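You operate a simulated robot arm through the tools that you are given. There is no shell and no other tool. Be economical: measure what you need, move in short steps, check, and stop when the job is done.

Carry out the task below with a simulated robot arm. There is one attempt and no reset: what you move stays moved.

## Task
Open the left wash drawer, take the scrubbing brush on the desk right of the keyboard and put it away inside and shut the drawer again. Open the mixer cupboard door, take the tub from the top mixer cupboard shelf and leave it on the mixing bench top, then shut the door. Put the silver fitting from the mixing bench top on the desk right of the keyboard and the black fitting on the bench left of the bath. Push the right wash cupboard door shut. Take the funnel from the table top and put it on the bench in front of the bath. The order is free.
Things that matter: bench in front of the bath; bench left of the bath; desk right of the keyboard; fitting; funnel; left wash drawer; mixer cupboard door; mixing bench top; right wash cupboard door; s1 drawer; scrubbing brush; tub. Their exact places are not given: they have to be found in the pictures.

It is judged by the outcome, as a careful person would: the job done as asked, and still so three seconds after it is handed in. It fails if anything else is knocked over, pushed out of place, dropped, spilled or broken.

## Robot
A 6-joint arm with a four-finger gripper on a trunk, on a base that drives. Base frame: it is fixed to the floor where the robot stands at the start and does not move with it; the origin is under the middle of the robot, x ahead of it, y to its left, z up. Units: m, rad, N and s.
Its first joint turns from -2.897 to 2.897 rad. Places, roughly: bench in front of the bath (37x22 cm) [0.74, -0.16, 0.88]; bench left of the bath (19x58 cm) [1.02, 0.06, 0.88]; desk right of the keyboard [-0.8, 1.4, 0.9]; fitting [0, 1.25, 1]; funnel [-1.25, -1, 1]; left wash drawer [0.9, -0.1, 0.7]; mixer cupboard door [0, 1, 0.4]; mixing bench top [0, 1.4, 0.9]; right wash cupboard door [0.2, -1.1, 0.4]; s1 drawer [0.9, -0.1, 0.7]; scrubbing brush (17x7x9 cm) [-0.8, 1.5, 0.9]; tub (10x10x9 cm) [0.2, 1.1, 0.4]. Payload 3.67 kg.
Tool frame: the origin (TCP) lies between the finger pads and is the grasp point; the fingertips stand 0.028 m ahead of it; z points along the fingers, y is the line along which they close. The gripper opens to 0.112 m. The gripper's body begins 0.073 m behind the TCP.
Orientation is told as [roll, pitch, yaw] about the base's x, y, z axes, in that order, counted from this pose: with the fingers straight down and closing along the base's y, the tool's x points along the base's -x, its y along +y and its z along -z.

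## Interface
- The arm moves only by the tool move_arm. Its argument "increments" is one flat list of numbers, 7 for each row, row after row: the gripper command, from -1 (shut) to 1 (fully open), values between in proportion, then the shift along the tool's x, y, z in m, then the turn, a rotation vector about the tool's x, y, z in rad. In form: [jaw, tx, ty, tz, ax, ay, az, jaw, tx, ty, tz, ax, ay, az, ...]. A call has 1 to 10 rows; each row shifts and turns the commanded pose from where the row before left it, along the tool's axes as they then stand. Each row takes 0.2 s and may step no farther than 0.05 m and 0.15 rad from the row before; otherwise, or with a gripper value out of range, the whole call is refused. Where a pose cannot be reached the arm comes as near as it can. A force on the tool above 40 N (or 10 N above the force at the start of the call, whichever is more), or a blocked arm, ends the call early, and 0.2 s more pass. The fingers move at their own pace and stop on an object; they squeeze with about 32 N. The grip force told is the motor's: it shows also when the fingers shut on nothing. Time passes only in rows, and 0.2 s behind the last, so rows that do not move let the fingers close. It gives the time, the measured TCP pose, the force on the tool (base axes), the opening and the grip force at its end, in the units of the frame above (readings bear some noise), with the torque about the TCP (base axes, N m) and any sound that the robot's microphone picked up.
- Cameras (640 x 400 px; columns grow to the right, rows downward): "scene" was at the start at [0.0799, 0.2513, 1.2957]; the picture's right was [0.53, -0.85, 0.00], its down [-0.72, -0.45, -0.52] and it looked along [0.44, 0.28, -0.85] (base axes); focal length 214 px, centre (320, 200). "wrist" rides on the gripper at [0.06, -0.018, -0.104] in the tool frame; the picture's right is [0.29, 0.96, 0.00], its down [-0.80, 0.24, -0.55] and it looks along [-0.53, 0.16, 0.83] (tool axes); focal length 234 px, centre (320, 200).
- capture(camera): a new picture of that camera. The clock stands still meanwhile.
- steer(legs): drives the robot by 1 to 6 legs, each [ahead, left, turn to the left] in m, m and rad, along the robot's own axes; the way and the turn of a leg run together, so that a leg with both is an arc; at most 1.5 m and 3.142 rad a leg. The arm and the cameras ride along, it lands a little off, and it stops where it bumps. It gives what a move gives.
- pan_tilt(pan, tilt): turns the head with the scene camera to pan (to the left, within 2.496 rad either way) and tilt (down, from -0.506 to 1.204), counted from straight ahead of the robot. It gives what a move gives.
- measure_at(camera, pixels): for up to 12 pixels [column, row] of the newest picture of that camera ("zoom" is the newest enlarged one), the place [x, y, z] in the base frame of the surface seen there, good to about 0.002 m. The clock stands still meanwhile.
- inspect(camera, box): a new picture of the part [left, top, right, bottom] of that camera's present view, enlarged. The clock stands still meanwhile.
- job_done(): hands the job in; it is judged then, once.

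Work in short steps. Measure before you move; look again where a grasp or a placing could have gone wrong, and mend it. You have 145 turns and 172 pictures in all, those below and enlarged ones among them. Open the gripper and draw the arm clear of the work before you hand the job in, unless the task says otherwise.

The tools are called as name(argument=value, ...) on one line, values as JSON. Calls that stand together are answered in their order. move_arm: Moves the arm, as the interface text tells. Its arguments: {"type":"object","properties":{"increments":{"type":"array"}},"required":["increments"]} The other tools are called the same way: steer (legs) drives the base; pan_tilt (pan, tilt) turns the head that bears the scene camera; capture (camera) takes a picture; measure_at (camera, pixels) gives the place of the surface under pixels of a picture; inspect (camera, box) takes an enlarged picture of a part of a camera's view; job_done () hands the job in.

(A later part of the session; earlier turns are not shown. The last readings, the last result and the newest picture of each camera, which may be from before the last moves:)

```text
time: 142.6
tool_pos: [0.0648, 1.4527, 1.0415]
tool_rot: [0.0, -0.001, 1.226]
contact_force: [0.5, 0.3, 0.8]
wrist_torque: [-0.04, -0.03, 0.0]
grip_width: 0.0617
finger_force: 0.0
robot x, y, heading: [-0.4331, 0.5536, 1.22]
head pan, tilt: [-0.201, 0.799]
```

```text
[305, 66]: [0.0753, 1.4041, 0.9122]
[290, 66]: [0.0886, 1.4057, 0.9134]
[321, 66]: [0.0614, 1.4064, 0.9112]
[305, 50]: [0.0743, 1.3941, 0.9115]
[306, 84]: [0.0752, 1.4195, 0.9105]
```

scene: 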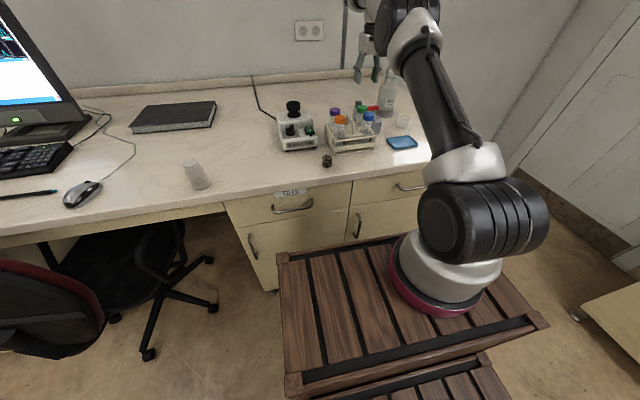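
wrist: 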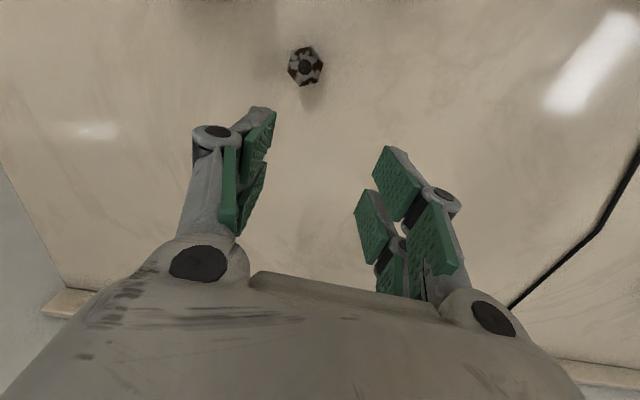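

Centre (0.075,1.406). Shift and descend to z≈0.912, then close.

move_arm(increments=[0.1, 0.0404, -0.0257, 0, 0, 0, 0, 0.1, 0, 0, 0, 0, 0, 0, 0.1, 0, 0, 0.045, 0, 0, 0, 0.1, 0, 0, 0.045, 0, 0, 0, 0.1, 0, 0, 0.028, 0, 0, 0, 0.1, 0, 0, 0, 0, 0, 0])

capture(camera="wrist")

```text
time: 144.0
tool_pos: [0.0767, 1.4063, 0.9207]
tool_rot: [0.001, -0.001, 1.226]
contact_force: [-0.4, -0.2, -0.3]
wrist_torque: [0.01, 0.01, 0.03]
grip_width: 0.0617
finger_force: 0.0
robot x, y, heading: [-0.433, 0.5563, 1.222]
head pan, tilt: [-0.201, 0.799]
```

```text
111 pictures are left
```

wrist: 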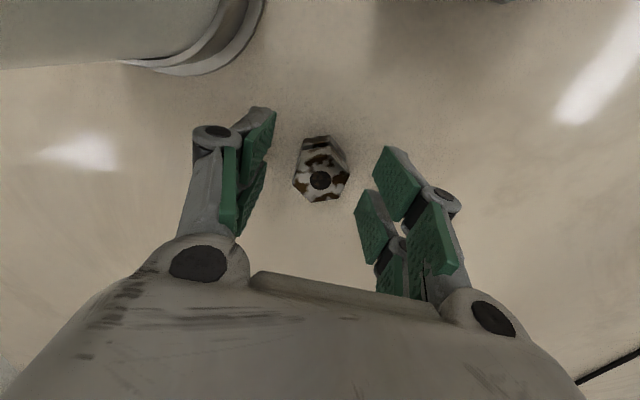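

Fitting sits between the pads. Final 9 mm, close, then lift 0.18 m.

move_arm(increments=[0.1, 0, 0, 0.009, 0, 0, 0, 0.1, 0, 0, 0, 0, 0, 0, -1, 0, 0, 0, 0, 0, 0, -1, 0, 0, 0, 0, 0, 0, -1, 0, 0, 0, 0, 0, 0])

move_arm(increments=[-1, 0, 0, -0.03, 0, 0, 0, -1, 0, 0, -0.045, 0, 0, 0, -1, 0, 0, -0.045, 0, 0, 0, -1, 0, 0, -0.045, 0, 0, 0, -1, 0, 0, -0.045, 0, 0, 0])

capture(camera="wrist")

```text
time: 145.2
tool_pos: [0.0752, 1.4063, 0.9129]
tool_rot: [0.0, 0.0, 1.224]
contact_force: [0.7, 0.6, 0.8]
wrist_torque: [-0.01, -0.01, 0.01]
grip_width: 0.0255
finger_force: 32.1
robot x, y, heading: [-0.4321, 0.5556, 1.225]
head pan, tilt: [-0.201, 0.799]
```

```text
time: 146.4
tool_pos: [0.0749, 1.4059, 1.1233]
tool_rot: [-0.001, -0.001, 1.226]
contact_force: [-0.2, 0.1, -1.5]
wrist_torque: [0.0, 0.03, -0.03]
grip_width: 0.0257
finger_force: 31.7
robot x, y, heading: [-0.4308, 0.5545, 1.221]
head pan, tilt: [-0.201, 0.799]
```

```text
110 pictures are left
```

wrist: 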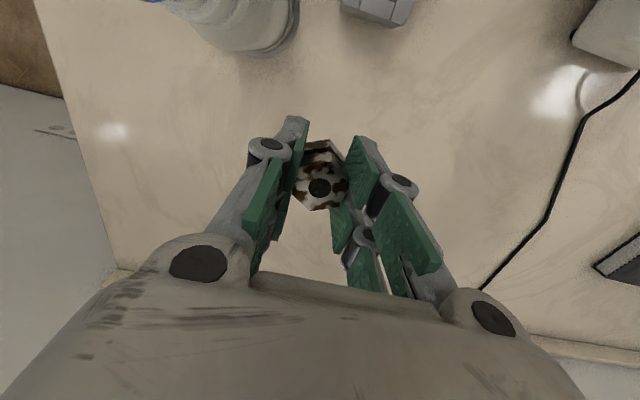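

Silver held. I carry it at height to the brush's former spot on the desk (about (−0.77,1.43)).

move_arm(increments=[-1, 0.0155, 0.047, 0, 0, 0, 0, -1, 0.0155, 0.047, 0, 0, 0, 0, -1, 0.0155, 0.047, 0, 0, 0, 0, -1, 0.0155, 0.047, 0, 0, 0, 0, -1, 0.0155, 0.047, 0, 0, 0, 0, -1, 0.0155, 0.047, 0, 0, 0, 0, -1, 0.0155, 0.047, 0, 0, 0, 0, -1, 0.0155, 0.047, 0, 0, 0, 0, -1, 0.0155, 0.047, 0, 0, 0, 0, -1, 0.0155, 0.047, 0, 0, 0, 0])

move_arm(increments=[-1, 0.0155, 0.047, 0, 0, 0, 0, -1, 0.0155, 0.047, 0, 0, 0, 0, -1, 0.0155, 0.047, 0, 0, 0, 0, -1, 0.0155, 0.047, 0, 0, 0, 0, -1, 0.0155, 0.047, 0, 0, 0, 0, -1, 0.0155, 0.047, 0, 0, 0, 0, -1, 0.0155, 0.047, 0, 0, 0, 0])

capture(camera="wrist")

capture(camera="scene")

```text
time: 148.6
tool_pos: [-0.417, 1.4203, 1.1236]
tool_rot: [0.0, -0.001, 1.223]
contact_force: [1.2, -0.6, 0.2]
wrist_torque: [-0.01, 0.03, 0.04]
grip_width: 0.0256
finger_force: 31.8
robot x, y, heading: [-0.4336, 0.5518, 1.22]
head pan, tilt: [-0.201, 0.799]
```

```text
time: 150.2
tool_pos: [-0.7133, 1.3808, 1.1011]
tool_rot: [0.0, -0.001, 1.223]
contact_force: [-1.1, -0.4, -0.5]
wrist_torque: [-0.01, -0.02, 0.02]
grip_width: 0.0259
finger_force: 32.1
out of reach, approached as far as the arm can: row 5, 6, 7
robot x, y, heading: [-0.4319, 0.5538, 1.222]
head pan, tilt: [-0.201, 0.799]
```

```text
109 pictures are left
```

wrist: 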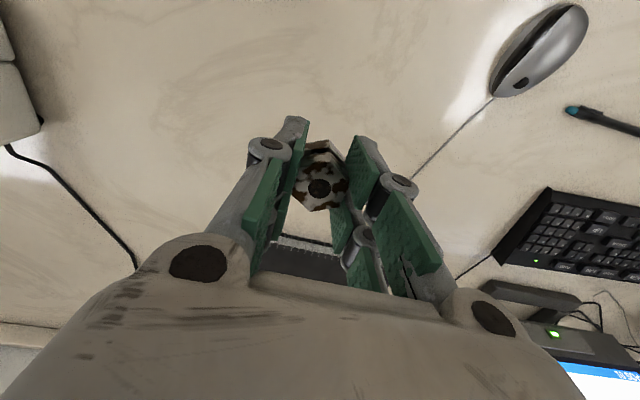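

```text
108 pictures are left
```

scene: 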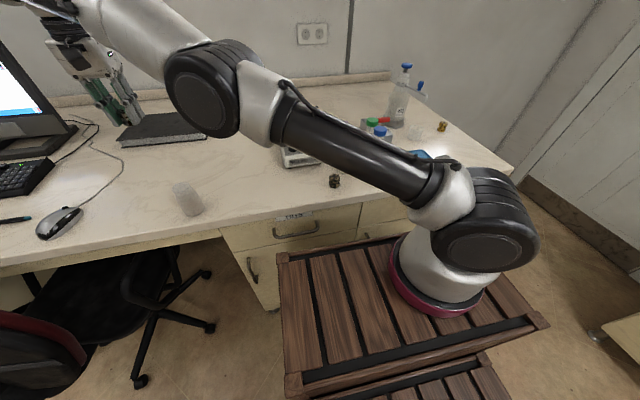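

I nudge the base 6 cm left to be clearly over the brush's old spot, then lower and place.

steer(legs=[[0, 0.06, 0]])

move_arm(increments=[-1, 0, 0, 0.045, 0, 0, 0, -1, 0, 0, 0.045, 0, 0, 0, -1, 0, 0, 0.045, 0, 0, 0, -1, 0, 0, 0.03, 0, 0, 0])

capture(camera="wrist")

```text
time: 151.2
tool_pos: [-0.7724, 1.4012, 1.1]
tool_rot: [0.001, -0.002, 1.225]
contact_force: [-0.2, -0.5, -0.7]
wrist_torque: [0.0, 0.03, -0.01]
grip_width: 0.0257
finger_force: 32.0
robot x, y, heading: [-0.4886, 0.5737, 1.22]
head pan, tilt: [-0.201, 0.799]
```

```text
time: 152.2
tool_pos: [-0.7708, 1.4014, 0.9366]
tool_rot: [0.0, -0.001, 1.226]
contact_force: [1.6, 0.3, -0.6]
wrist_torque: [0.02, 0.02, 0.02]
grip_width: 0.0256
finger_force: 31.7
robot x, y, heading: [-0.4916, 0.5769, 1.221]
head pan, tilt: [-0.201, 0.799]
```

```text
107 pictures are left
```

wrist: 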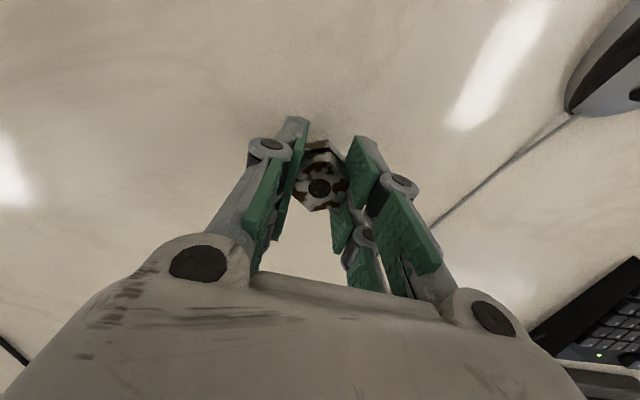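

Clear of the mouse cable. Lower 22 mm, open a little, and rise.

move_arm(increments=[-1, 0, 0, 0.015, 0, 0, 0, -1, 0, 0, 0.0075, 0, 0, 0, -1, 0, 0, 0, 0, 0, 0, -0.25, 0, 0, 0, 0, 0, 0, -0.25, 0, 0, 0, 0, 0, 0, -0.25, 0, 0, -0.03, 0, 0, 0, -0.25, 0, 0, -0.045, 0, 0, 0, -0.25, 0, 0, -0.045, 0, 0, 0, -0.25, 0, 0, -0.045, 0, 0, 0, -0.25, 0, 0, -0.045, 0, 0, 0])

capture(camera="wrist")

```text
time: 154.4
tool_pos: [-0.764, 1.3946, 1.1175]
tool_rot: [-0.004, -0.001, 1.225]
contact_force: [-0.7, 1.0, -1.8]
wrist_torque: [-0.1, -0.08, -0.01]
grip_width: 0.0421
finger_force: 0.1
out of reach, approached as far as the arm can: row 10
robot x, y, heading: [-0.4905, 0.577, 1.222]
head pan, tilt: [-0.201, 0.799]
```

```text
106 pictures are left
```

wrist: 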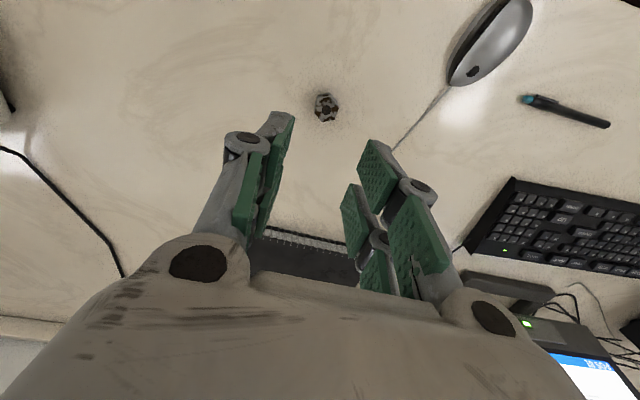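

Silver stands on the desk. Next the black fitting at (−0.295,1.104): back the base 0.15 m and swing the arm over.

steer(legs=[[-0.15, 0, 0]])

move_arm(increments=[0.1, -0.003, -0.045, 0, 0, 0, 0, 0.1, -0.003, -0.045, 0, 0, 0, 0, 0.1, -0.003, -0.045, 0, 0, 0, 0, 0.1, -0.003, -0.045, 0, 0, 0, 0, 0.1, -0.003, -0.045, 0, 0, 0, 0, 0.1, -0.003, -0.045, 0, 0, 0, 0, 0.1, -0.003, -0.045, 0, 0, 0, 0, 0.1, -0.003, -0.045, 0, 0, 0, 0, 0.1, -0.003, -0.045, 0, 0, 0, 0, 0.1, -0.003, -0.045, 0, 0, 0, 0])

move_arm(increments=[0.1, -0.003, -0.045, 0, 0, 0, 0, 0.1, -0.003, -0.045, 0, 0, 0, 0, 0.1, 0, 0, 0, 0, 0, 0])

capture(camera="wrist")

```text
time: 155.8
tool_pos: [-0.8162, 1.252, 1.1185]
tool_rot: [0.0, -0.001, 1.224]
contact_force: [-0.4, -0.1, 0.8]
wrist_torque: [0.02, -0.02, 0.03]
grip_width: 0.0418
finger_force: 0.1
robot x, y, heading: [-0.5403, 0.4332, 1.219]
head pan, tilt: [-0.201, 0.799]
```

```text
time: 157.9
tool_pos: [-0.3814, 1.1277, 1.1183]
tool_rot: [-0.001, -0.001, 1.226]
contact_force: [-0.1, -0.6, -0.1]
wrist_torque: [0.0, -0.02, 0.0]
grip_width: 0.0617
finger_force: 0.1
robot x, y, heading: [-0.5425, 0.4335, 1.221]
head pan, tilt: [-0.201, 0.799]
```

```text
time: 158.8
tool_pos: [-0.2954, 1.102, 1.1196]
tool_rot: [-0.001, 0.0, 1.223]
contact_force: [1.0, -0.3, 0.0]
wrist_torque: [0.02, -0.02, 0.03]
grip_width: 0.0617
finger_force: 0.1
robot x, y, heading: [-0.5436, 0.4343, 1.22]
head pan, tilt: [-0.201, 0.799]
```

```text
105 pictures are left
```

wrist: 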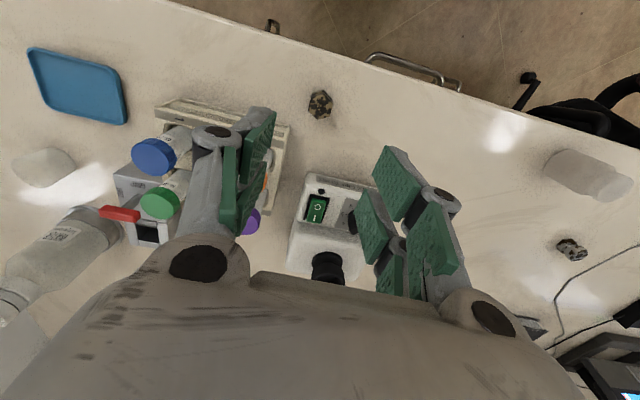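

Measuring the black fitting and the rack's near side.

measure_at(camera="wrist", pixels=[[320, 102], [309, 104], [332, 104], [320, 92], [321, 116], [286, 128], [270, 210], [250, 222], [305, 190], [265, 110]])

measure_at(camera="scene", pixels=[[334, 180], [340, 140]])

capture(camera="scene")

```text
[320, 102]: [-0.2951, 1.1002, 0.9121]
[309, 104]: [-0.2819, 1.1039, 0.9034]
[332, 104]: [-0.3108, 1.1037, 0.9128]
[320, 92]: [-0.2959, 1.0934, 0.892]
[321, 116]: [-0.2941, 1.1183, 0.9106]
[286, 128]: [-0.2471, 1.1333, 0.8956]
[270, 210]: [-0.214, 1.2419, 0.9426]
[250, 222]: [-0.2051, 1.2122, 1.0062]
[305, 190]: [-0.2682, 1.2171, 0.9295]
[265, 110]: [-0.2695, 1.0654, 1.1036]
```

```text
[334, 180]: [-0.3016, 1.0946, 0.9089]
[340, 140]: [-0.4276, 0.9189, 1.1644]
```

```text
104 pictures are left
```

scene: 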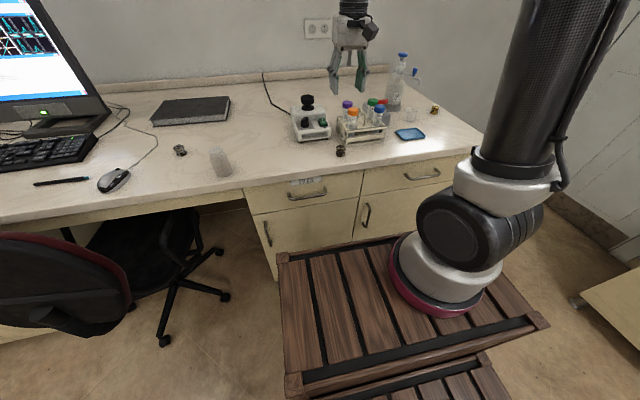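

Centre (−0.2955,1.104); clear of the rack by ~4 cm. Descend and grasp.

move_arm(increments=[0.1, -0.002, 0, 0.045, 0, 0, 0, 0.1, 0, 0, 0.045, 0, 0, 0, 0.1, 0, 0, 0.045, 0, 0, 0, 0.1, 0, 0, 0.045, 0, 0, 0, 0.1, 0, 0, 0.027, 0, 0, 0, 0.1, 0, 0, 0, 0, 0, 0, -1, 0, 0, 0, 0, 0, 0, -1, 0, 0, 0, 0, 0, 0, -1, 0, 0, 0, 0, 0, 0])

move_arm(increments=[-1, 0, 0, -0.03, 0, 0, 0, -1, 0, 0, -0.045, 0, 0, 0, -1, 0, 0, -0.045, 0, 0, 0, -1, 0, 0, -0.045, 0, 0, 0, -1, 0, 0, -0.045, 0, 0, 0, -1, 0, 0, -0.045, 0, 0, 0])

capture(camera="wrist")

```text
time: 160.8
tool_pos: [-0.2942, 1.1062, 0.9121]
tool_rot: [0.001, -0.002, 1.224]
contact_force: [0.2, -0.1, -0.2]
wrist_torque: [-0.01, 0.01, -0.02]
grip_width: 0.0251
finger_force: 31.8
robot x, y, heading: [-0.5433, 0.4341, 1.221]
head pan, tilt: [-0.201, 0.799]
```

```text
time: 162.2
tool_pos: [-0.2947, 1.1048, 1.1683]
tool_rot: [0.0, 0.001, 1.224]
contact_force: [0.0, -0.4, 0.2]
wrist_torque: [-0.07, 0.0, 0.01]
grip_width: 0.0253
finger_force: 31.9
robot x, y, heading: [-0.5405, 0.4295, 1.217]
head pan, tilt: [-0.201, 0.799]
```

```text
103 pictures are left
```

wrist: 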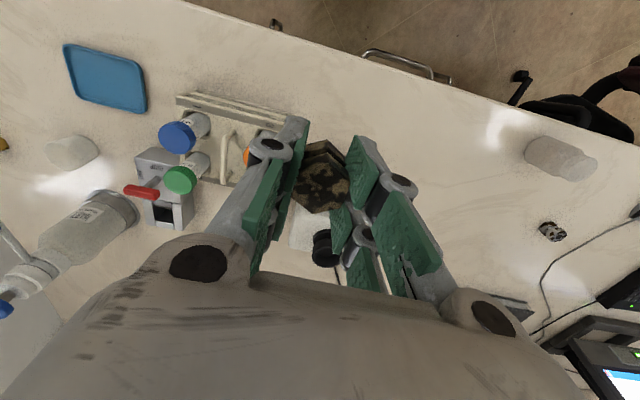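

Black held. Turn to the wash bench and approach its left strip.

steer(legs=[[0, 0, -1.537], [0.29, 0.07, 0], [0.29, 0.07, 0]])

pan_tilt(pan=-0.1, tilt=0.8)

capture(camera="scene")

```text
time: 169.6
tool_pos: [0.7269, 0.1298, 1.1687]
tool_rot: [0.001, -0.001, -0.338]
contact_force: [0.8, 0.4, -0.1]
wrist_torque: [0.02, 0.0, 0.0]
grip_width: 0.0252
finger_force: 32.3
robot x, y, heading: [0.0518, 0.3746, -0.347]
head pan, tilt: [-0.201, 0.799]
```

```text
time: 170.3
tool_pos: [0.7271, 0.1289, 1.1682]
tool_rot: [0.0, -0.001, -0.341]
contact_force: [0.3, -0.3, 0.0]
wrist_torque: [0.04, 0.02, -0.03]
grip_width: 0.0252
finger_force: 32.4
robot x, y, heading: [0.0538, 0.3712, -0.342]
head pan, tilt: [-0.099, 0.799]
```

```text
102 pictures are left
```

scene: 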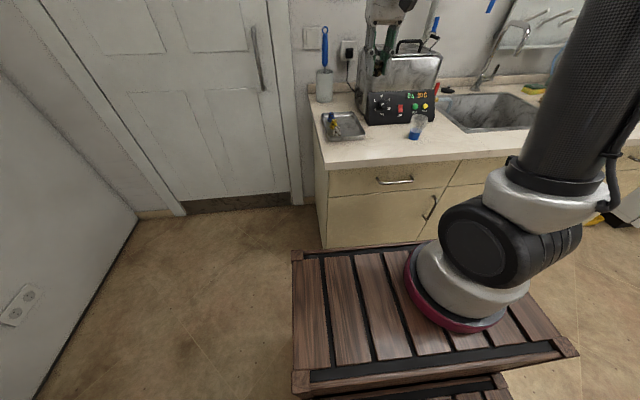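

Measuring the tray, the free bench and bath on the left strip.

inspect(camera="scene", box=[300, 60, 460, 180])

measure_at(camera="zoom", pixels=[[110, 320], [240, 318], [85, 220], [130, 345], [180, 345], [70, 380], [280, 250], [260, 200], [235, 280], [200, 150], [110, 130]])

```text
3.33 times, centred on (380, 120) of scene
```

zoom: 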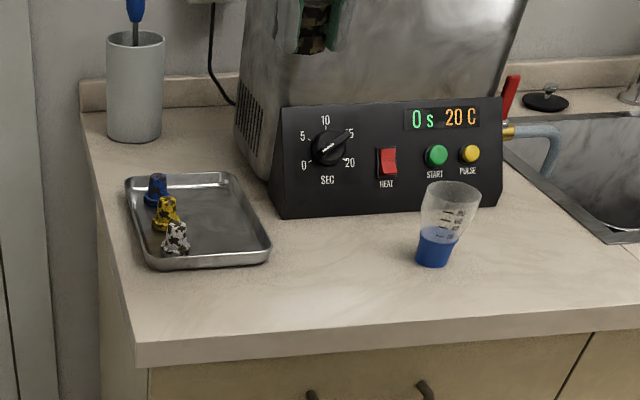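

```text
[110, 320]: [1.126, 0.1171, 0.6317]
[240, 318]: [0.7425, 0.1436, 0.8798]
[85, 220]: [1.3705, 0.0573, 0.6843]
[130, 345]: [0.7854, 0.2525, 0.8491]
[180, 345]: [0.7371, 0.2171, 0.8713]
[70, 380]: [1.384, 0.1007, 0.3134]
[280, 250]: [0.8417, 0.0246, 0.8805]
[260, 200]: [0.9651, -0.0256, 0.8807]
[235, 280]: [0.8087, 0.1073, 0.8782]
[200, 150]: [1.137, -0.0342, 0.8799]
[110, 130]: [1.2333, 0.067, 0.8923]
```

Free patch in front of the tray at u≈0.708, v≈0.365. I move above it and lower.

move_arm(increments=[-1, -0.0288, 0.0077, 0, 0, 0, 0, -1, -0.0288, 0.0077, 0, 0, 0, 0, -1, 0, 0, 0.045, 0, 0, 0, -1, 0, 0, 0.045, 0, 0, 0, -1, 0, 0, 0.045, 0, 0, 0, -1, 0, 0, 0.045, 0, 0, 0])

inspect(camera="scene", box=[300, 60, 460, 180])

```text
time: 171.7
tool_pos: [0.7861, 0.1235, 0.9878]
tool_rot: [0.0, -0.001, -0.34]
contact_force: [-0.5, 0.5, 0.3]
wrist_torque: [-0.01, -0.05, 0.01]
grip_width: 0.0248
finger_force: 32.1
robot x, y, heading: [0.0499, 0.37, -0.348]
head pan, tilt: [-0.099, 0.799]
```

```text
3.33 times, centred on (380, 120) of scene
```

zoom: 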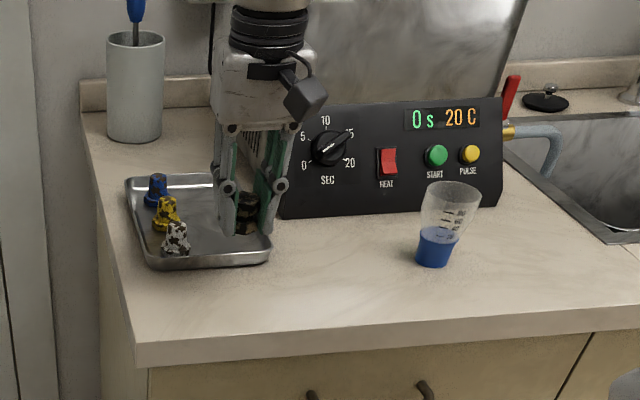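

Alignment good; final lowering, checking clearance to the tray.

move_arm(increments=[-1, 0, 0, 0.035, 0, 0, 0, -1, 0, 0, 0.02, 0, 0, 0])

inspect(camera="scene", box=[300, 60, 460, 180])

```text
time: 172.3
tool_pos: [0.7871, 0.122, 0.9334]
tool_rot: [0.0, 0.0, -0.342]
contact_force: [0.1, 0.6, 0.5]
wrist_torque: [0.02, -0.03, -0.01]
grip_width: 0.0251
finger_force: 32.1
robot x, y, heading: [0.0535, 0.3681, -0.346]
head pan, tilt: [-0.099, 0.799]
```

```text
3.33 times, centred on (380, 120) of scene
```

zoom: 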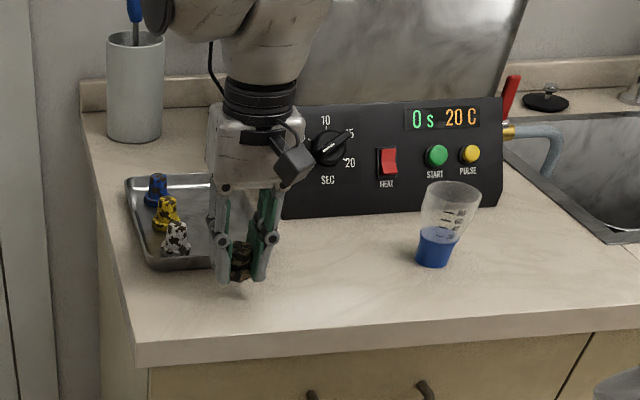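

Clear of the tray. Set down, open slightly, and rise.

move_arm(increments=[-1, 0, 0, 0.014, 0, 0, 0, -1, 0, 0, 0.0055, 0, 0, 0, -1, 0, 0, 0, 0, 0, 0, -0.25, 0, 0, 0, 0, 0, 0, -0.25, 0, 0, 0, 0, 0, 0, -0.25, 0, 0, -0.03, 0, 0, 0, -0.25, 0, 0, -0.045, 0, 0, 0, -0.25, 0, 0, -0.045, 0, 0, 0, -0.25, 0, 0, -0.045, 0, 0, 0, -0.25, 0, 0, -0.045, 0, 0, 0])

inspect(camera="scene", box=[300, 60, 460, 180])

```text
time: 174.5
tool_pos: [0.786, 0.1249, 1.1232]
tool_rot: [0.0, 0.0, -0.342]
contact_force: [0.4, -0.2, -1.4]
wrist_torque: [0.0, 0.0, 0.05]
grip_width: 0.0421
finger_force: 0.1
robot x, y, heading: [0.0505, 0.3735, -0.345]
head pan, tilt: [-0.099, 0.799]
```

```text
3.33 times, centred on (380, 120) of scene
```

zoom: 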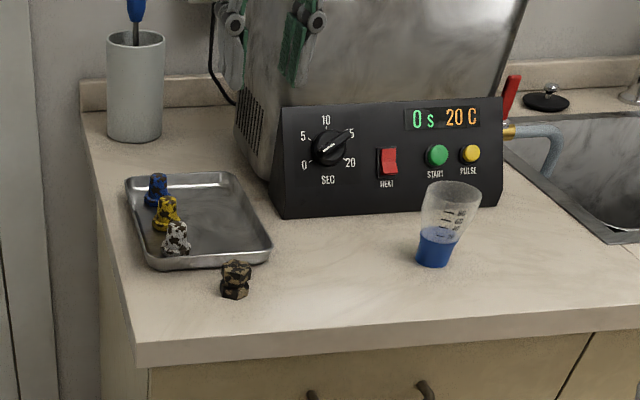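

Black fitting placed. Now the mixer cupboard: back away and face it, leaving room for the door.

steer(legs=[[-0.25, -0.19, 0], [-0.25, -0.16, 0], [0, 0, 1.595]])

pan_tilt(pan=-0.2, tilt=0.75)

capture(camera="scene")

```text
time: 182.1
tool_pos: [-0.2995, 0.948, 1.1239]
tool_rot: [0.001, -0.001, 1.244]
contact_force: [-0.1, -0.2, -0.1]
wrist_torque: [-0.03, -0.02, 0.02]
grip_width: 0.0417
finger_force: 0.1
robot x, y, heading: [-0.5387, 0.2108, 1.241]
head pan, tilt: [-0.099, 0.799]
```

```text
time: 182.8
tool_pos: [-0.2998, 0.9478, 1.1233]
tool_rot: [0.0, -0.001, 1.246]
contact_force: [0.7, -0.4, -0.5]
wrist_torque: [0.02, 0.0, -0.01]
grip_width: 0.0419
finger_force: 0.0
robot x, y, heading: [-0.5354, 0.2091, 1.241]
head pan, tilt: [-0.201, 0.75]
```

```text
97 pictures are left
```

scene: 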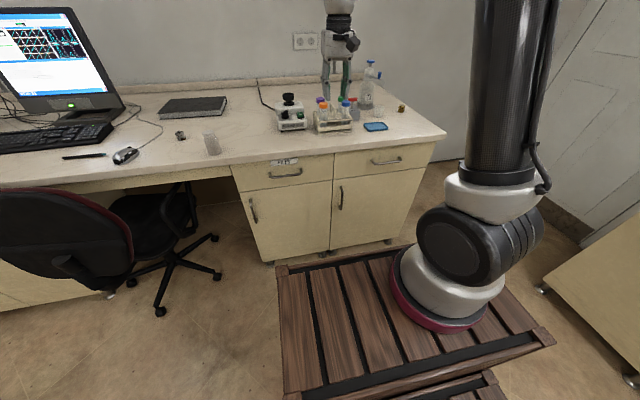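

Zooming on the right door and its handle at about (340,196).

inspect(camera="scene", box=[290, 130, 450, 260])

measure_at(camera="zoom", pixels=[[203, 225], [203, 245], [203, 265], [203, 285], [203, 302], [230, 260], [420, 240], [180, 400], [182, 220], [400, 170], [530, 160], [460, 350]])

```text
3.08 times, centred on (370, 195) of scene
```

zoom: 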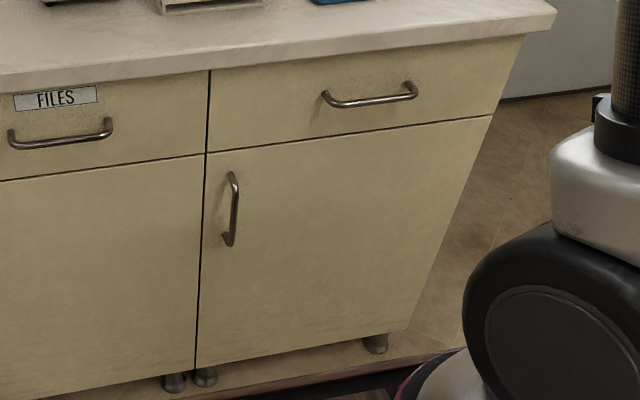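

```text
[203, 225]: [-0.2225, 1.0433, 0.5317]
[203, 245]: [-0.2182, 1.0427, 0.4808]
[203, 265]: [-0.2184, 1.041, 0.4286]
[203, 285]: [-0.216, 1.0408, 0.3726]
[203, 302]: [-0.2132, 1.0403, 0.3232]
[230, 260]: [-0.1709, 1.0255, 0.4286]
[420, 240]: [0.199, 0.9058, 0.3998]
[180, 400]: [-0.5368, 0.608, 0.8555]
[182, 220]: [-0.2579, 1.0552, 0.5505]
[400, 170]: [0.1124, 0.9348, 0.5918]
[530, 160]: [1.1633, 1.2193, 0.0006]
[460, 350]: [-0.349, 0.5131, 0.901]
```

Handle bar in the zoom is at columns ~234, rows 180–240; measuring it.

measure_at(camera="zoom", pixels=[[234, 185], [235, 195], [235, 205], [235, 215], [234, 225], [232, 238], [226, 175], [225, 240], [490, 125], [410, 320], [212, 155], [208, 330]])

```text
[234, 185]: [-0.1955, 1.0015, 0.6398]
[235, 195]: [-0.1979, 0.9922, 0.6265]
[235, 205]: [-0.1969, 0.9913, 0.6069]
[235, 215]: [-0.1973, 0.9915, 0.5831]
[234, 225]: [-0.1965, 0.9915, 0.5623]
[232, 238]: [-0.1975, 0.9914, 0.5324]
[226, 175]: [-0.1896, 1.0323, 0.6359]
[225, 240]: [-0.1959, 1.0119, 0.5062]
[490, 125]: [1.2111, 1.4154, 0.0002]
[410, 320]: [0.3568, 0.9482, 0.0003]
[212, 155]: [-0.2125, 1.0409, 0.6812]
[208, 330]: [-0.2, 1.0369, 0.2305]
```

Bar at (−0.197,0.991), z 0.53–0.64. I back 0.1 m, extend, and pitch the tool forward (fingers closing sideways).

steer(legs=[[-0.1, 0, 0]])

move_arm(increments=[1, -0.022, -0.021, 0, 0, 0, 0, 1, -0.022, -0.021, 0, 0, 0, 0, 1, -0.022, -0.021, 0, 0, 0, 0, 1, -0.022, -0.021, 0, 0, 0, 0])

move_arm(increments=[1, 0, 0, 0, 0, -0.143, 0, 1, 0, 0, 0, 0, -0.143, 0, 1, 0, 0, 0, 0, -0.143, 0, 1, 0, 0, 0, 0, -0.143, 0, 1, 0, 0, 0, 0, -0.143, 0, 1, 0, 0, 0, 0, -0.143, 0])

move_arm(increments=[1, 0, 0, 0, 0, -0.143, 0, 1, 0, 0, 0, 0, -0.143, 0, 1, 0, 0, 0, 0, -0.143, 0, 1, 0, 0, 0, 0, -0.143, 0, 1, 0, 0, 0, 0, -0.14, 0])

capture(camera="scene")

```text
time: 183.9
tool_pos: [-0.3319, 0.8533, 1.1228]
tool_rot: [-0.002, -0.002, 1.245]
contact_force: [0.2, -0.3, 0.8]
wrist_torque: [0.0, -0.04, 0.0]
grip_width: 0.042
finger_force: 0.0
robot x, y, heading: [-0.5676, 0.1154, 1.243]
head pan, tilt: [-0.201, 0.75]
```

```text
time: 184.9
tool_pos: [-0.2247, 0.9104, 1.1249]
tool_rot: [0.0, -0.002, 1.246]
contact_force: [-0.8, -0.2, -0.2]
wrist_torque: [0.01, -0.02, -0.01]
grip_width: 0.112
finger_force: 0.1
robot x, y, heading: [-0.5703, 0.1168, 1.238]
head pan, tilt: [-0.201, 0.75]
```

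```text
time: 186.3
tool_pos: [-0.226, 0.9094, 1.1239]
tool_rot: [0.003, -0.764, 1.245]
contact_force: [-0.5, -0.1, -0.5]
wrist_torque: [-0.02, -0.02, -0.03]
grip_width: 0.112
finger_force: 0.1
out of reach, approached as far as the arm can: row 6
robot x, y, heading: [-0.5741, 0.1177, 1.249]
head pan, tilt: [-0.201, 0.75]
```

```text
time: 187.5
tool_pos: [-0.226, 0.9099, 1.1237]
tool_rot: [0.001, -0.762, 1.248]
contact_force: [-0.4, -0.1, 0.7]
wrist_torque: [0.01, -0.03, 0.02]
grip_width: 0.1118
finger_force: 0.1
out of reach, approached as far as the arm can: row 1, 2, 3, 4, 5
robot x, y, heading: [-0.5697, 0.1176, 1.241]
head pan, tilt: [-0.201, 0.75]
```

```text
95 pictures are left
```

scene: 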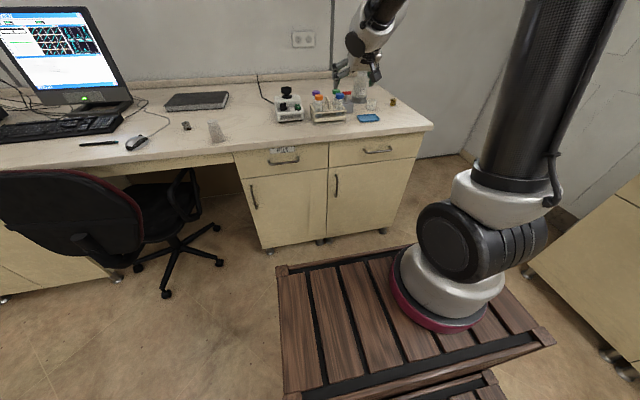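

Pure pitching hits a joint limit. I undo it and use the earlier combined turn (fingers vertical) that worked, then roll about the tool axis afterwards.

move_arm(increments=[1, 0, 0, 0, 0, 0.127, 0, 1, 0, 0, 0, 0, 0.127, 0, 1, 0, 0, 0, 0, 0.127, 0, 1, 0, 0, 0, 0, 0.127, 0, 1, 0, 0, 0, 0, 0.127, 0, 1, 0, 0, 0, 0, 0.127, 0, 1, -0.015, 0, 0.035, 0, 0, 0, 1, -0.015, 0, 0.035, 0, 0, 0])

move_arm(increments=[1, 0, 0, 0, -0.0864, -0.0864, 0.0864, 1, 0, 0, 0, -0.0864, -0.0864, 0.0864, 1, 0, 0, 0, -0.0864, -0.0864, 0.0864, 1, 0, 0, 0, -0.0864, -0.0864, 0.0864, 1, 0, 0, 0, -0.0864, -0.0864, 0.0864, 1, 0, 0, 0, -0.0864, -0.0864, 0.0864, 1, 0, 0, 0, -0.0864, -0.0864, 0.0864])

move_arm(increments=[1, 0, 0, 0, -0.0864, -0.0864, 0.0864, 1, 0, 0, 0, -0.0864, -0.0864, 0.0864, 1, 0, 0, 0, -0.0864, -0.0864, 0.0864, 1, 0, 0, 0, -0.0864, -0.0864, 0.0864, 1, 0, 0, 0, -0.0864, -0.0864, 0.0864, 1, 0, 0, 0, -0.0864, -0.0864, 0.0864, 1, 0, 0, 0, -0.0864, -0.0864, 0.0864])

```text
time: 189.3
tool_pos: [-0.2151, 0.9388, 1.0536]
tool_rot: [0.0, -0.002, 1.244]
contact_force: [-0.4, -0.9, 0.6]
wrist_torque: [0.02, -0.04, -0.05]
grip_width: 0.1121
finger_force: 0.1
robot x, y, heading: [-0.5679, 0.1165, 1.24]
head pan, tilt: [-0.201, 0.75]
```

```text
time: 190.9
tool_pos: [-0.2153, 0.9383, 1.0534]
tool_rot: [0.788, -0.342, 0.458]
contact_force: [-0.2, 0.6, 0.6]
wrist_torque: [0.03, -0.02, -0.02]
grip_width: 0.112
finger_force: 0.1
robot x, y, heading: [-0.5693, 0.1157, 1.24]
head pan, tilt: [-0.201, 0.75]
```

```text
time: 192.5
tool_pos: [-0.1907, 0.9251, 1.0564]
tool_rot: [1.572, -0.001, -0.301]
contact_force: [0.4, -0.3, 1.6]
wrist_torque: [-0.06, 0.0, -0.01]
grip_width: 0.1118
finger_force: 0.0
out of reach, approached as far as the arm can: row 7
robot x, y, heading: [-0.5677, 0.1187, 1.242]
head pan, tilt: [-0.201, 0.75]
```

Tool points forward now at v≈0.818. I lower to z≈0.6, then roll about the tool axis.

move_arm(increments=[1, 0, -0.045, 0, 0, 0, 0, 1, 0, -0.045, 0, 0, 0, 0, 1, 0, -0.045, 0, 0, 0, 0, 1, 0, -0.045, 0, 0, 0, 0, 1, 0, -0.045, 0, 0, 0, 0, 1, 0, -0.045, 0, 0, 0, 0, 1, 0, -0.045, 0, 0, 0, 0, 1, 0, -0.045, 0, 0, 0, 0, 1, 0, -0.045, 0, 0, 0, 0, 1, 0, -0.045, 0, 0, 0, 0])

move_arm(increments=[1, 0, 0, 0, 0, 0, 0.143, 1, 0, 0, 0, 0, 0, 0.143, 1, 0, 0, 0, 0, 0, 0.143, 1, 0, 0, 0, 0, 0, 0.143])

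```text
time: 194.7
tool_pos: [-0.1741, 0.9171, 0.606]
tool_rot: [1.573, 0.001, -0.321]
contact_force: [-0.9, 0.7, -0.5]
wrist_torque: [-0.03, -0.01, 0.04]
grip_width: 0.1118
finger_force: 0.0
out of reach, approached as far as the arm can: row 1, 2
robot x, y, heading: [-0.5693, 0.1179, 1.24]
head pan, tilt: [-0.201, 0.75]
```

```text
time: 195.7
tool_pos: [-0.1748, 0.916, 0.6068]
tool_rot: [1.571, 0.573, -0.318]
contact_force: [0.6, 0.6, -0.3]
wrist_torque: [-0.03, 0.0, 0.01]
grip_width: 0.1122
finger_force: 0.0
robot x, y, heading: [-0.5696, 0.1146, 1.241]
head pan, tilt: [-0.201, 0.75]
```

Rolling works; I finish the roll to 90°.

move_arm(increments=[1, 0, 0, 0, 0, 0, 0.143, 1, 0, 0, 0, 0, 0, 0.143, 1, 0, 0, 0, 0, 0, 0.143, 1, 0, 0, 0, 0, 0, 0.143, 1, 0, 0, 0, 0, 0, 0.143, 1, 0, 0, 0, 0, 0, 0.143, 1, 0, 0, 0, 0, 0, 0.14])

capture(camera="wrist")

capture(camera="scene")

```text
time: 197.3
tool_pos: [-0.1746, 0.9162, 0.607]
tool_rot: [-2.538, 1.57, 1.859]
contact_force: [0.5, 0.5, -0.1]
wrist_torque: [0.0, 0.02, -0.02]
grip_width: 0.112
finger_force: 0.0
robot x, y, heading: [-0.5704, 0.1177, 1.243]
head pan, tilt: [-0.201, 0.75]
```

```text
94 pictures are left
```

wrist: 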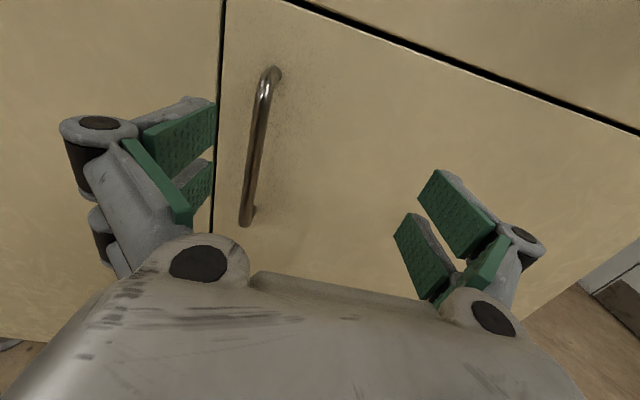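

```text
93 pictures are left
```

scene: 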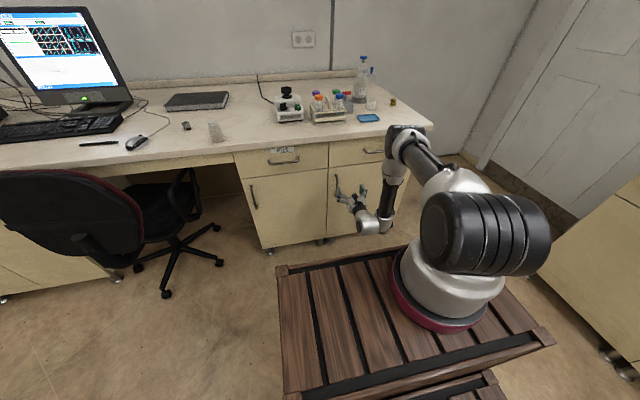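

Perfect: camera on top, bar at left inside the fingers. Shift 4.5 cm left and 6.5 cm forward.

move_arm(increments=[1, -0.015, -0.045, 0, 0, 0, 0, 1, 0, 0, 0.033, 0, 0, 0, 1, 0, 0, 0.033, 0, 0, 0, 1, 0, 0, 0, 0, 0, 0])

capture(camera="wrist")

```text
time: 198.3
tool_pos: [-0.1466, 0.9597, 0.5943]
tool_rot: [2.574, 1.568, 0.691]
contact_force: [-0.4, 0.5, 0.5]
wrist_torque: [-0.03, -0.01, -0.02]
grip_width: 0.1121
finger_force: 0.1
out of reach, approached as far as the arm can: row 1, 2, 3
robot x, y, heading: [-0.5681, 0.1155, 1.242]
head pan, tilt: [-0.201, 0.75]
```

```text
92 pictures are left
```

wrist: 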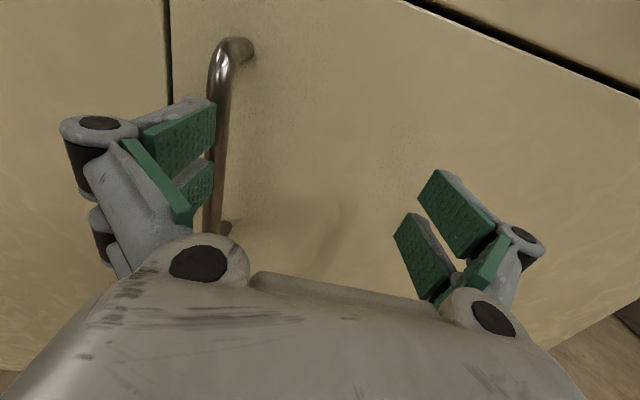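

The arm can't go left here and the left finger is about at the bar. I use the base: back, left, then look.

steer(legs=[[-0.07, 0, 0], [0, 0.058, 0]])

capture(camera="wrist")

```text
time: 199.9
tool_pos: [-0.2252, 0.9132, 0.5932]
tool_rot: [2.452, 1.569, 0.567]
contact_force: [0.4, -0.3, -0.1]
wrist_torque: [-0.02, 0.03, 0.0]
grip_width: 0.1122
finger_force: 0.0
robot x, y, heading: [-0.6486, 0.0683, 1.238]
head pan, tilt: [-0.201, 0.75]
```

```text
91 pictures are left
```

wrist: 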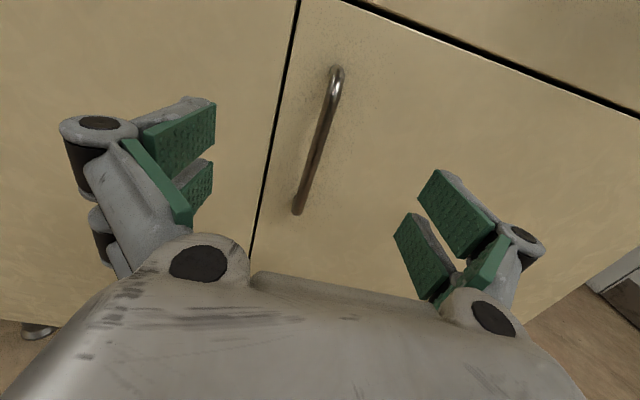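

Now centred on the bar. Drive ahead 0.085 m and close.

steer(legs=[[0.085, 0, 0]])

move_arm(increments=[1, 0, 0, 0, 0, 0, 0, -1, 0, 0, 0, 0, 0, 0, -1, 0, 0, 0, 0, 0, 0, -1, 0, 0, 0, 0, 0, 0, -1, 0, 0, 0, 0, 0, 0])

capture(camera="wrist")

```text
time: 201.0
tool_pos: [-0.1971, 0.9943, 0.593]
tool_rot: [2.447, 1.571, 0.562]
contact_force: [-0.3, -0.4, 0.3]
wrist_torque: [-0.01, 0.03, -0.01]
grip_width: 0.1116
finger_force: 0.0
robot x, y, heading: [-0.62, 0.1482, 1.242]
head pan, tilt: [-0.201, 0.75]
```

```text
time: 202.2
tool_pos: [-0.198, 0.9938, 0.5919]
tool_rot: [2.479, 1.569, 0.597]
contact_force: [-8.2, 2.5, 1.1]
wrist_torque: [0.24, 0.19, 0.04]
grip_width: 0.0108
finger_force: 45.1
robot x, y, heading: [-0.6182, 0.1509, 1.244]
head pan, tilt: [-0.201, 0.75]
```

```text
90 pictures are left
```

wrist: 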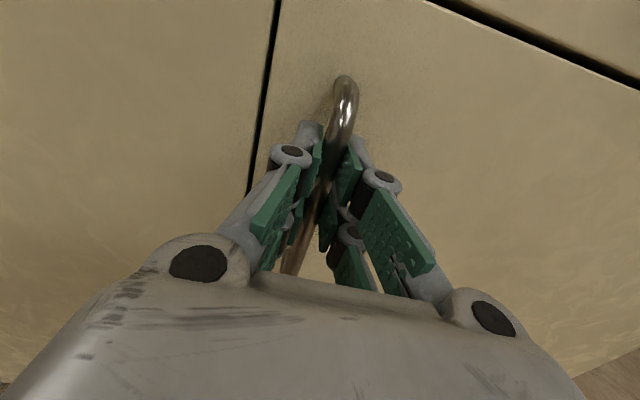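

Bar held. I pull the door open along its arc with short base moves (pull back plus slide right).

steer(legs=[[-0.055, -0.008, 0], [-0.055, -0.02, 0], [-0.05, -0.025, 0]])

capture(camera="scene")

```text
time: 203.9
tool_pos: [-0.2113, 0.8812, 0.5922]
tool_rot: [2.907, 1.57, 1.032]
contact_force: [-1.0, 0.1, 2.0]
wrist_torque: [-0.67, 0.31, 0.03]
grip_width: 0.0105
finger_force: 44.6
robot x, y, heading: [-0.632, 0.0345, 1.242]
head pan, tilt: [-0.201, 0.75]
stopped in leg 3: the force on the tool passed its limit at 44 N (the readings are from after the stop); the commanded pose is now the measured one
```

```text
89 pictures are left
```

scene: 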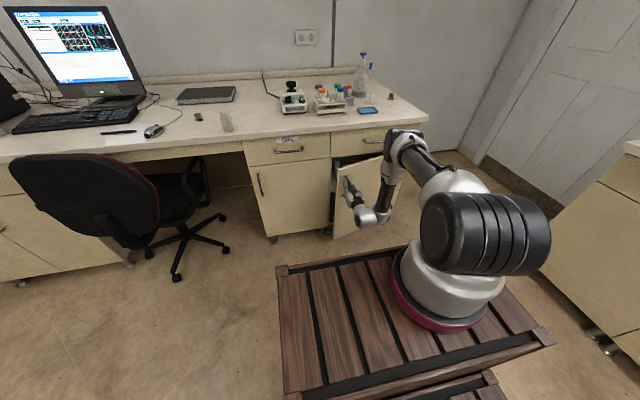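

The door is ~15° open but the constant gripper heading twists the bar. I now swing the whole robot about the hinge (constant twist), in small legs.

steer(legs=[[-0.053, -0.11, 0.1], [-0.053, -0.11, 0.1]])

capture(camera="scene")

```text
time: 206.0
tool_pos: [-0.2, 0.7931, 0.5931]
tool_rot: [2.457, 1.571, 0.787]
contact_force: [-32.0, -7.7, 6.4]
wrist_torque: [0.07, 0.2, 0.11]
grip_width: 0.0105
finger_force: 44.8
robot x, y, heading: [-0.4354, -0.119, 1.443]
head pan, tilt: [-0.201, 0.75]
```

```text
88 pictures are left
```

scene: 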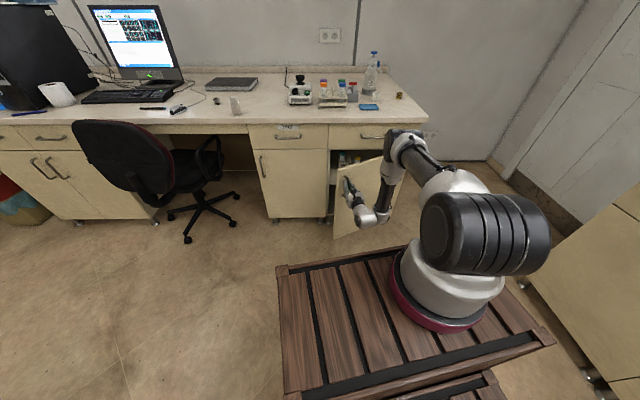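

27° open with some side strain. I loosen and re-close the fingers to relieve it.

move_arm(increments=[-0.2, 0, 0, 0, 0, 0, 0, -0.2, 0, 0, 0, 0, 0, 0, -0.2, 0, 0, 0, 0, 0, 0])

capture(camera="wrist")

```text
time: 206.8
tool_pos: [-0.1997, 0.7923, 0.5925]
tool_rot: [2.875, 1.571, 1.206]
contact_force: [-0.7, 0.2, -0.6]
wrist_torque: [0.01, -0.02, 0.02]
grip_width: 0.0446
finger_force: 0.1
robot x, y, heading: [-0.4414, -0.1191, 1.444]
head pan, tilt: [-0.201, 0.75]
```

```text
87 pictures are left
```

wrist: 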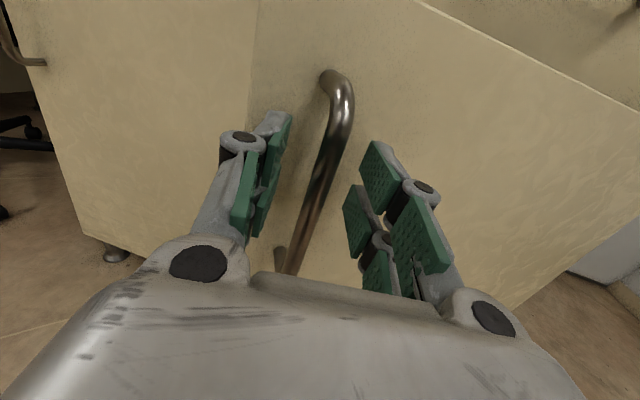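

Re-grip and continue swinging 0.2 rad.

move_arm(increments=[-1, 0, 0, 0, 0, 0, 0, -1, 0, 0, 0, 0, 0, 0, -1, 0, 0, 0, 0, 0, 0])

steer(legs=[[-0.053, -0.11, 0.1], [-0.053, -0.11, 0.1]])

move_arm(increments=[-0.2, 0, 0, 0, 0, 0, 0, -0.2, 0, 0, 0, 0, 0, 0, -0.2, 0, 0, 0, 0, 0, 0])

capture(camera="wrist")

capture(camera="scene")

```text
time: 207.6
tool_pos: [-0.1998, 0.7932, 0.5924]
tool_rot: [2.846, 1.57, 1.177]
contact_force: [-2.9, 0.2, 1.6]
wrist_torque: [0.05, 0.07, 0.04]
grip_width: 0.0105
finger_force: 44.8
robot x, y, heading: [-0.4417, -0.1206, 1.446]
head pan, tilt: [-0.201, 0.75]
```

```text
time: 209.7
tool_pos: [-0.1771, 0.7185, 0.5925]
tool_rot: [-3.072, 1.568, 1.728]
contact_force: [-1.5, -0.8, 2.9]
wrist_torque: [-0.75, -0.1, 0.0]
grip_width: 0.0103
finger_force: 45.0
robot x, y, heading: [-0.2508, -0.2194, 1.618]
head pan, tilt: [-0.201, 0.75]
stopped in leg 2: the force on the tool passed its limit at 42 N (the readings are from after the stop); the commanded pose is now the measured one
```

```text
time: 210.4
tool_pos: [-0.1774, 0.7198, 0.5935]
tool_rot: [-2.942, 1.569, 1.857]
contact_force: [0.1, 1.2, -0.1]
wrist_torque: [0.0, -0.02, -0.03]
grip_width: 0.0448
finger_force: 0.1
robot x, y, heading: [-0.2451, -0.2191, 1.627]
head pan, tilt: [-0.201, 0.75]
```

```text
86 pictures are left
```

wrist: 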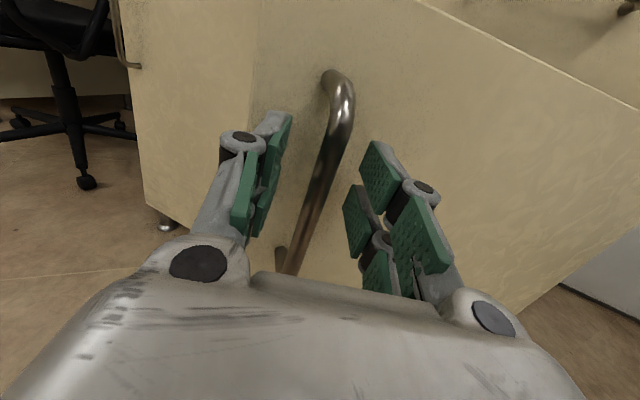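

```text
85 pictures are left
```

scene: 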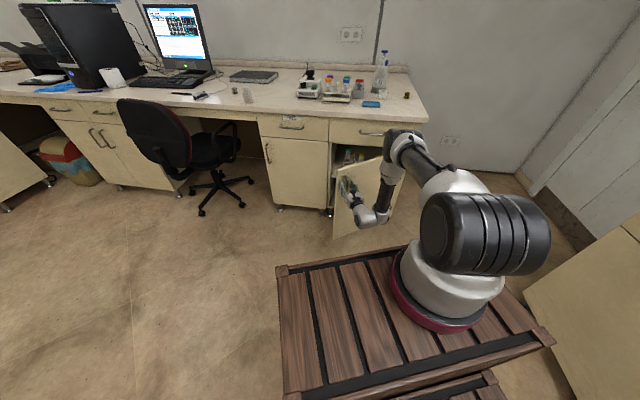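

Door is ~40° open. I release it, back off, straighten up, and go left so that the closed gripper can reach behind the door's free edge.

move_arm(increments=[1, 0, 0, 0, 0, 0, 0, 1, 0, 0, 0, 0, 0, 0])

steer(legs=[[-0.15, 0, 0], [0, 0, -0.377], [0, 0.476, 0]])

move_arm(increments=[-1, 0, 0, 0, 0, 0, 0, -1, 0, 0, 0, 0, 0, 0, -1, 0, 0, 0, 0, 0, 0])

capture(camera="scene")

capture(camera="wrist")

```text
time: 211.1
tool_pos: [-0.1779, 0.7177, 0.593]
tool_rot: [-2.95, 1.569, 1.851]
contact_force: [0.2, 0.3, 0.6]
wrist_torque: [0.03, 0.02, -0.01]
grip_width: 0.1118
finger_force: 0.1
robot x, y, heading: [-0.2499, -0.2202, 1.629]
head pan, tilt: [-0.201, 0.75]
```

```text
time: 216.0
tool_pos: [-0.2822, 0.6286, 0.592]
tool_rot: [-2.952, 1.567, 1.475]
contact_force: [-0.4, 0.6, 0.2]
wrist_torque: [-0.01, -0.02, -0.01]
grip_width: 0.112
finger_force: 0.1
robot x, y, heading: [-0.6905, -0.2185, 1.25]
head pan, tilt: [-0.201, 0.75]
```

```text
time: 216.8
tool_pos: [-0.282, 0.6284, 0.5924]
tool_rot: [-2.95, 1.569, 1.477]
contact_force: [1.2, 1.0, 0.1]
wrist_torque: [-0.03, -0.05, 0.02]
grip_width: 0.0
finger_force: 31.8
robot x, y, heading: [-0.6907, -0.2216, 1.253]
head pan, tilt: [-0.201, 0.75]
```

```text
84 pictures are left
```

scene: 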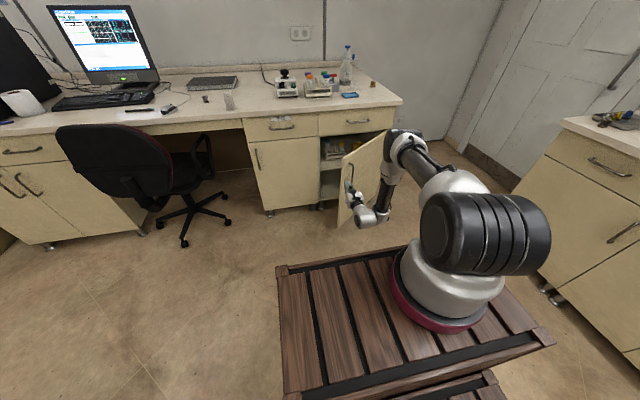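

```text
83 pictures are left
```

wrist: 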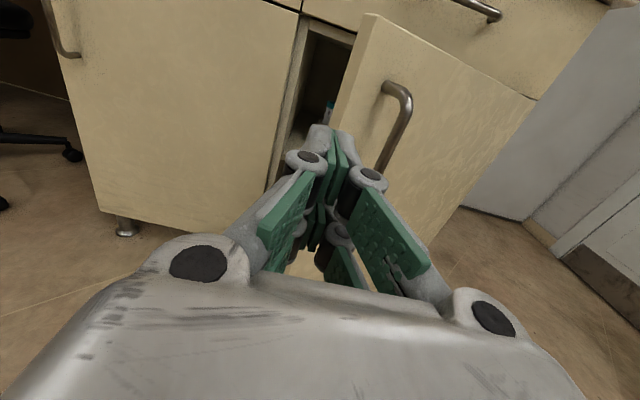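

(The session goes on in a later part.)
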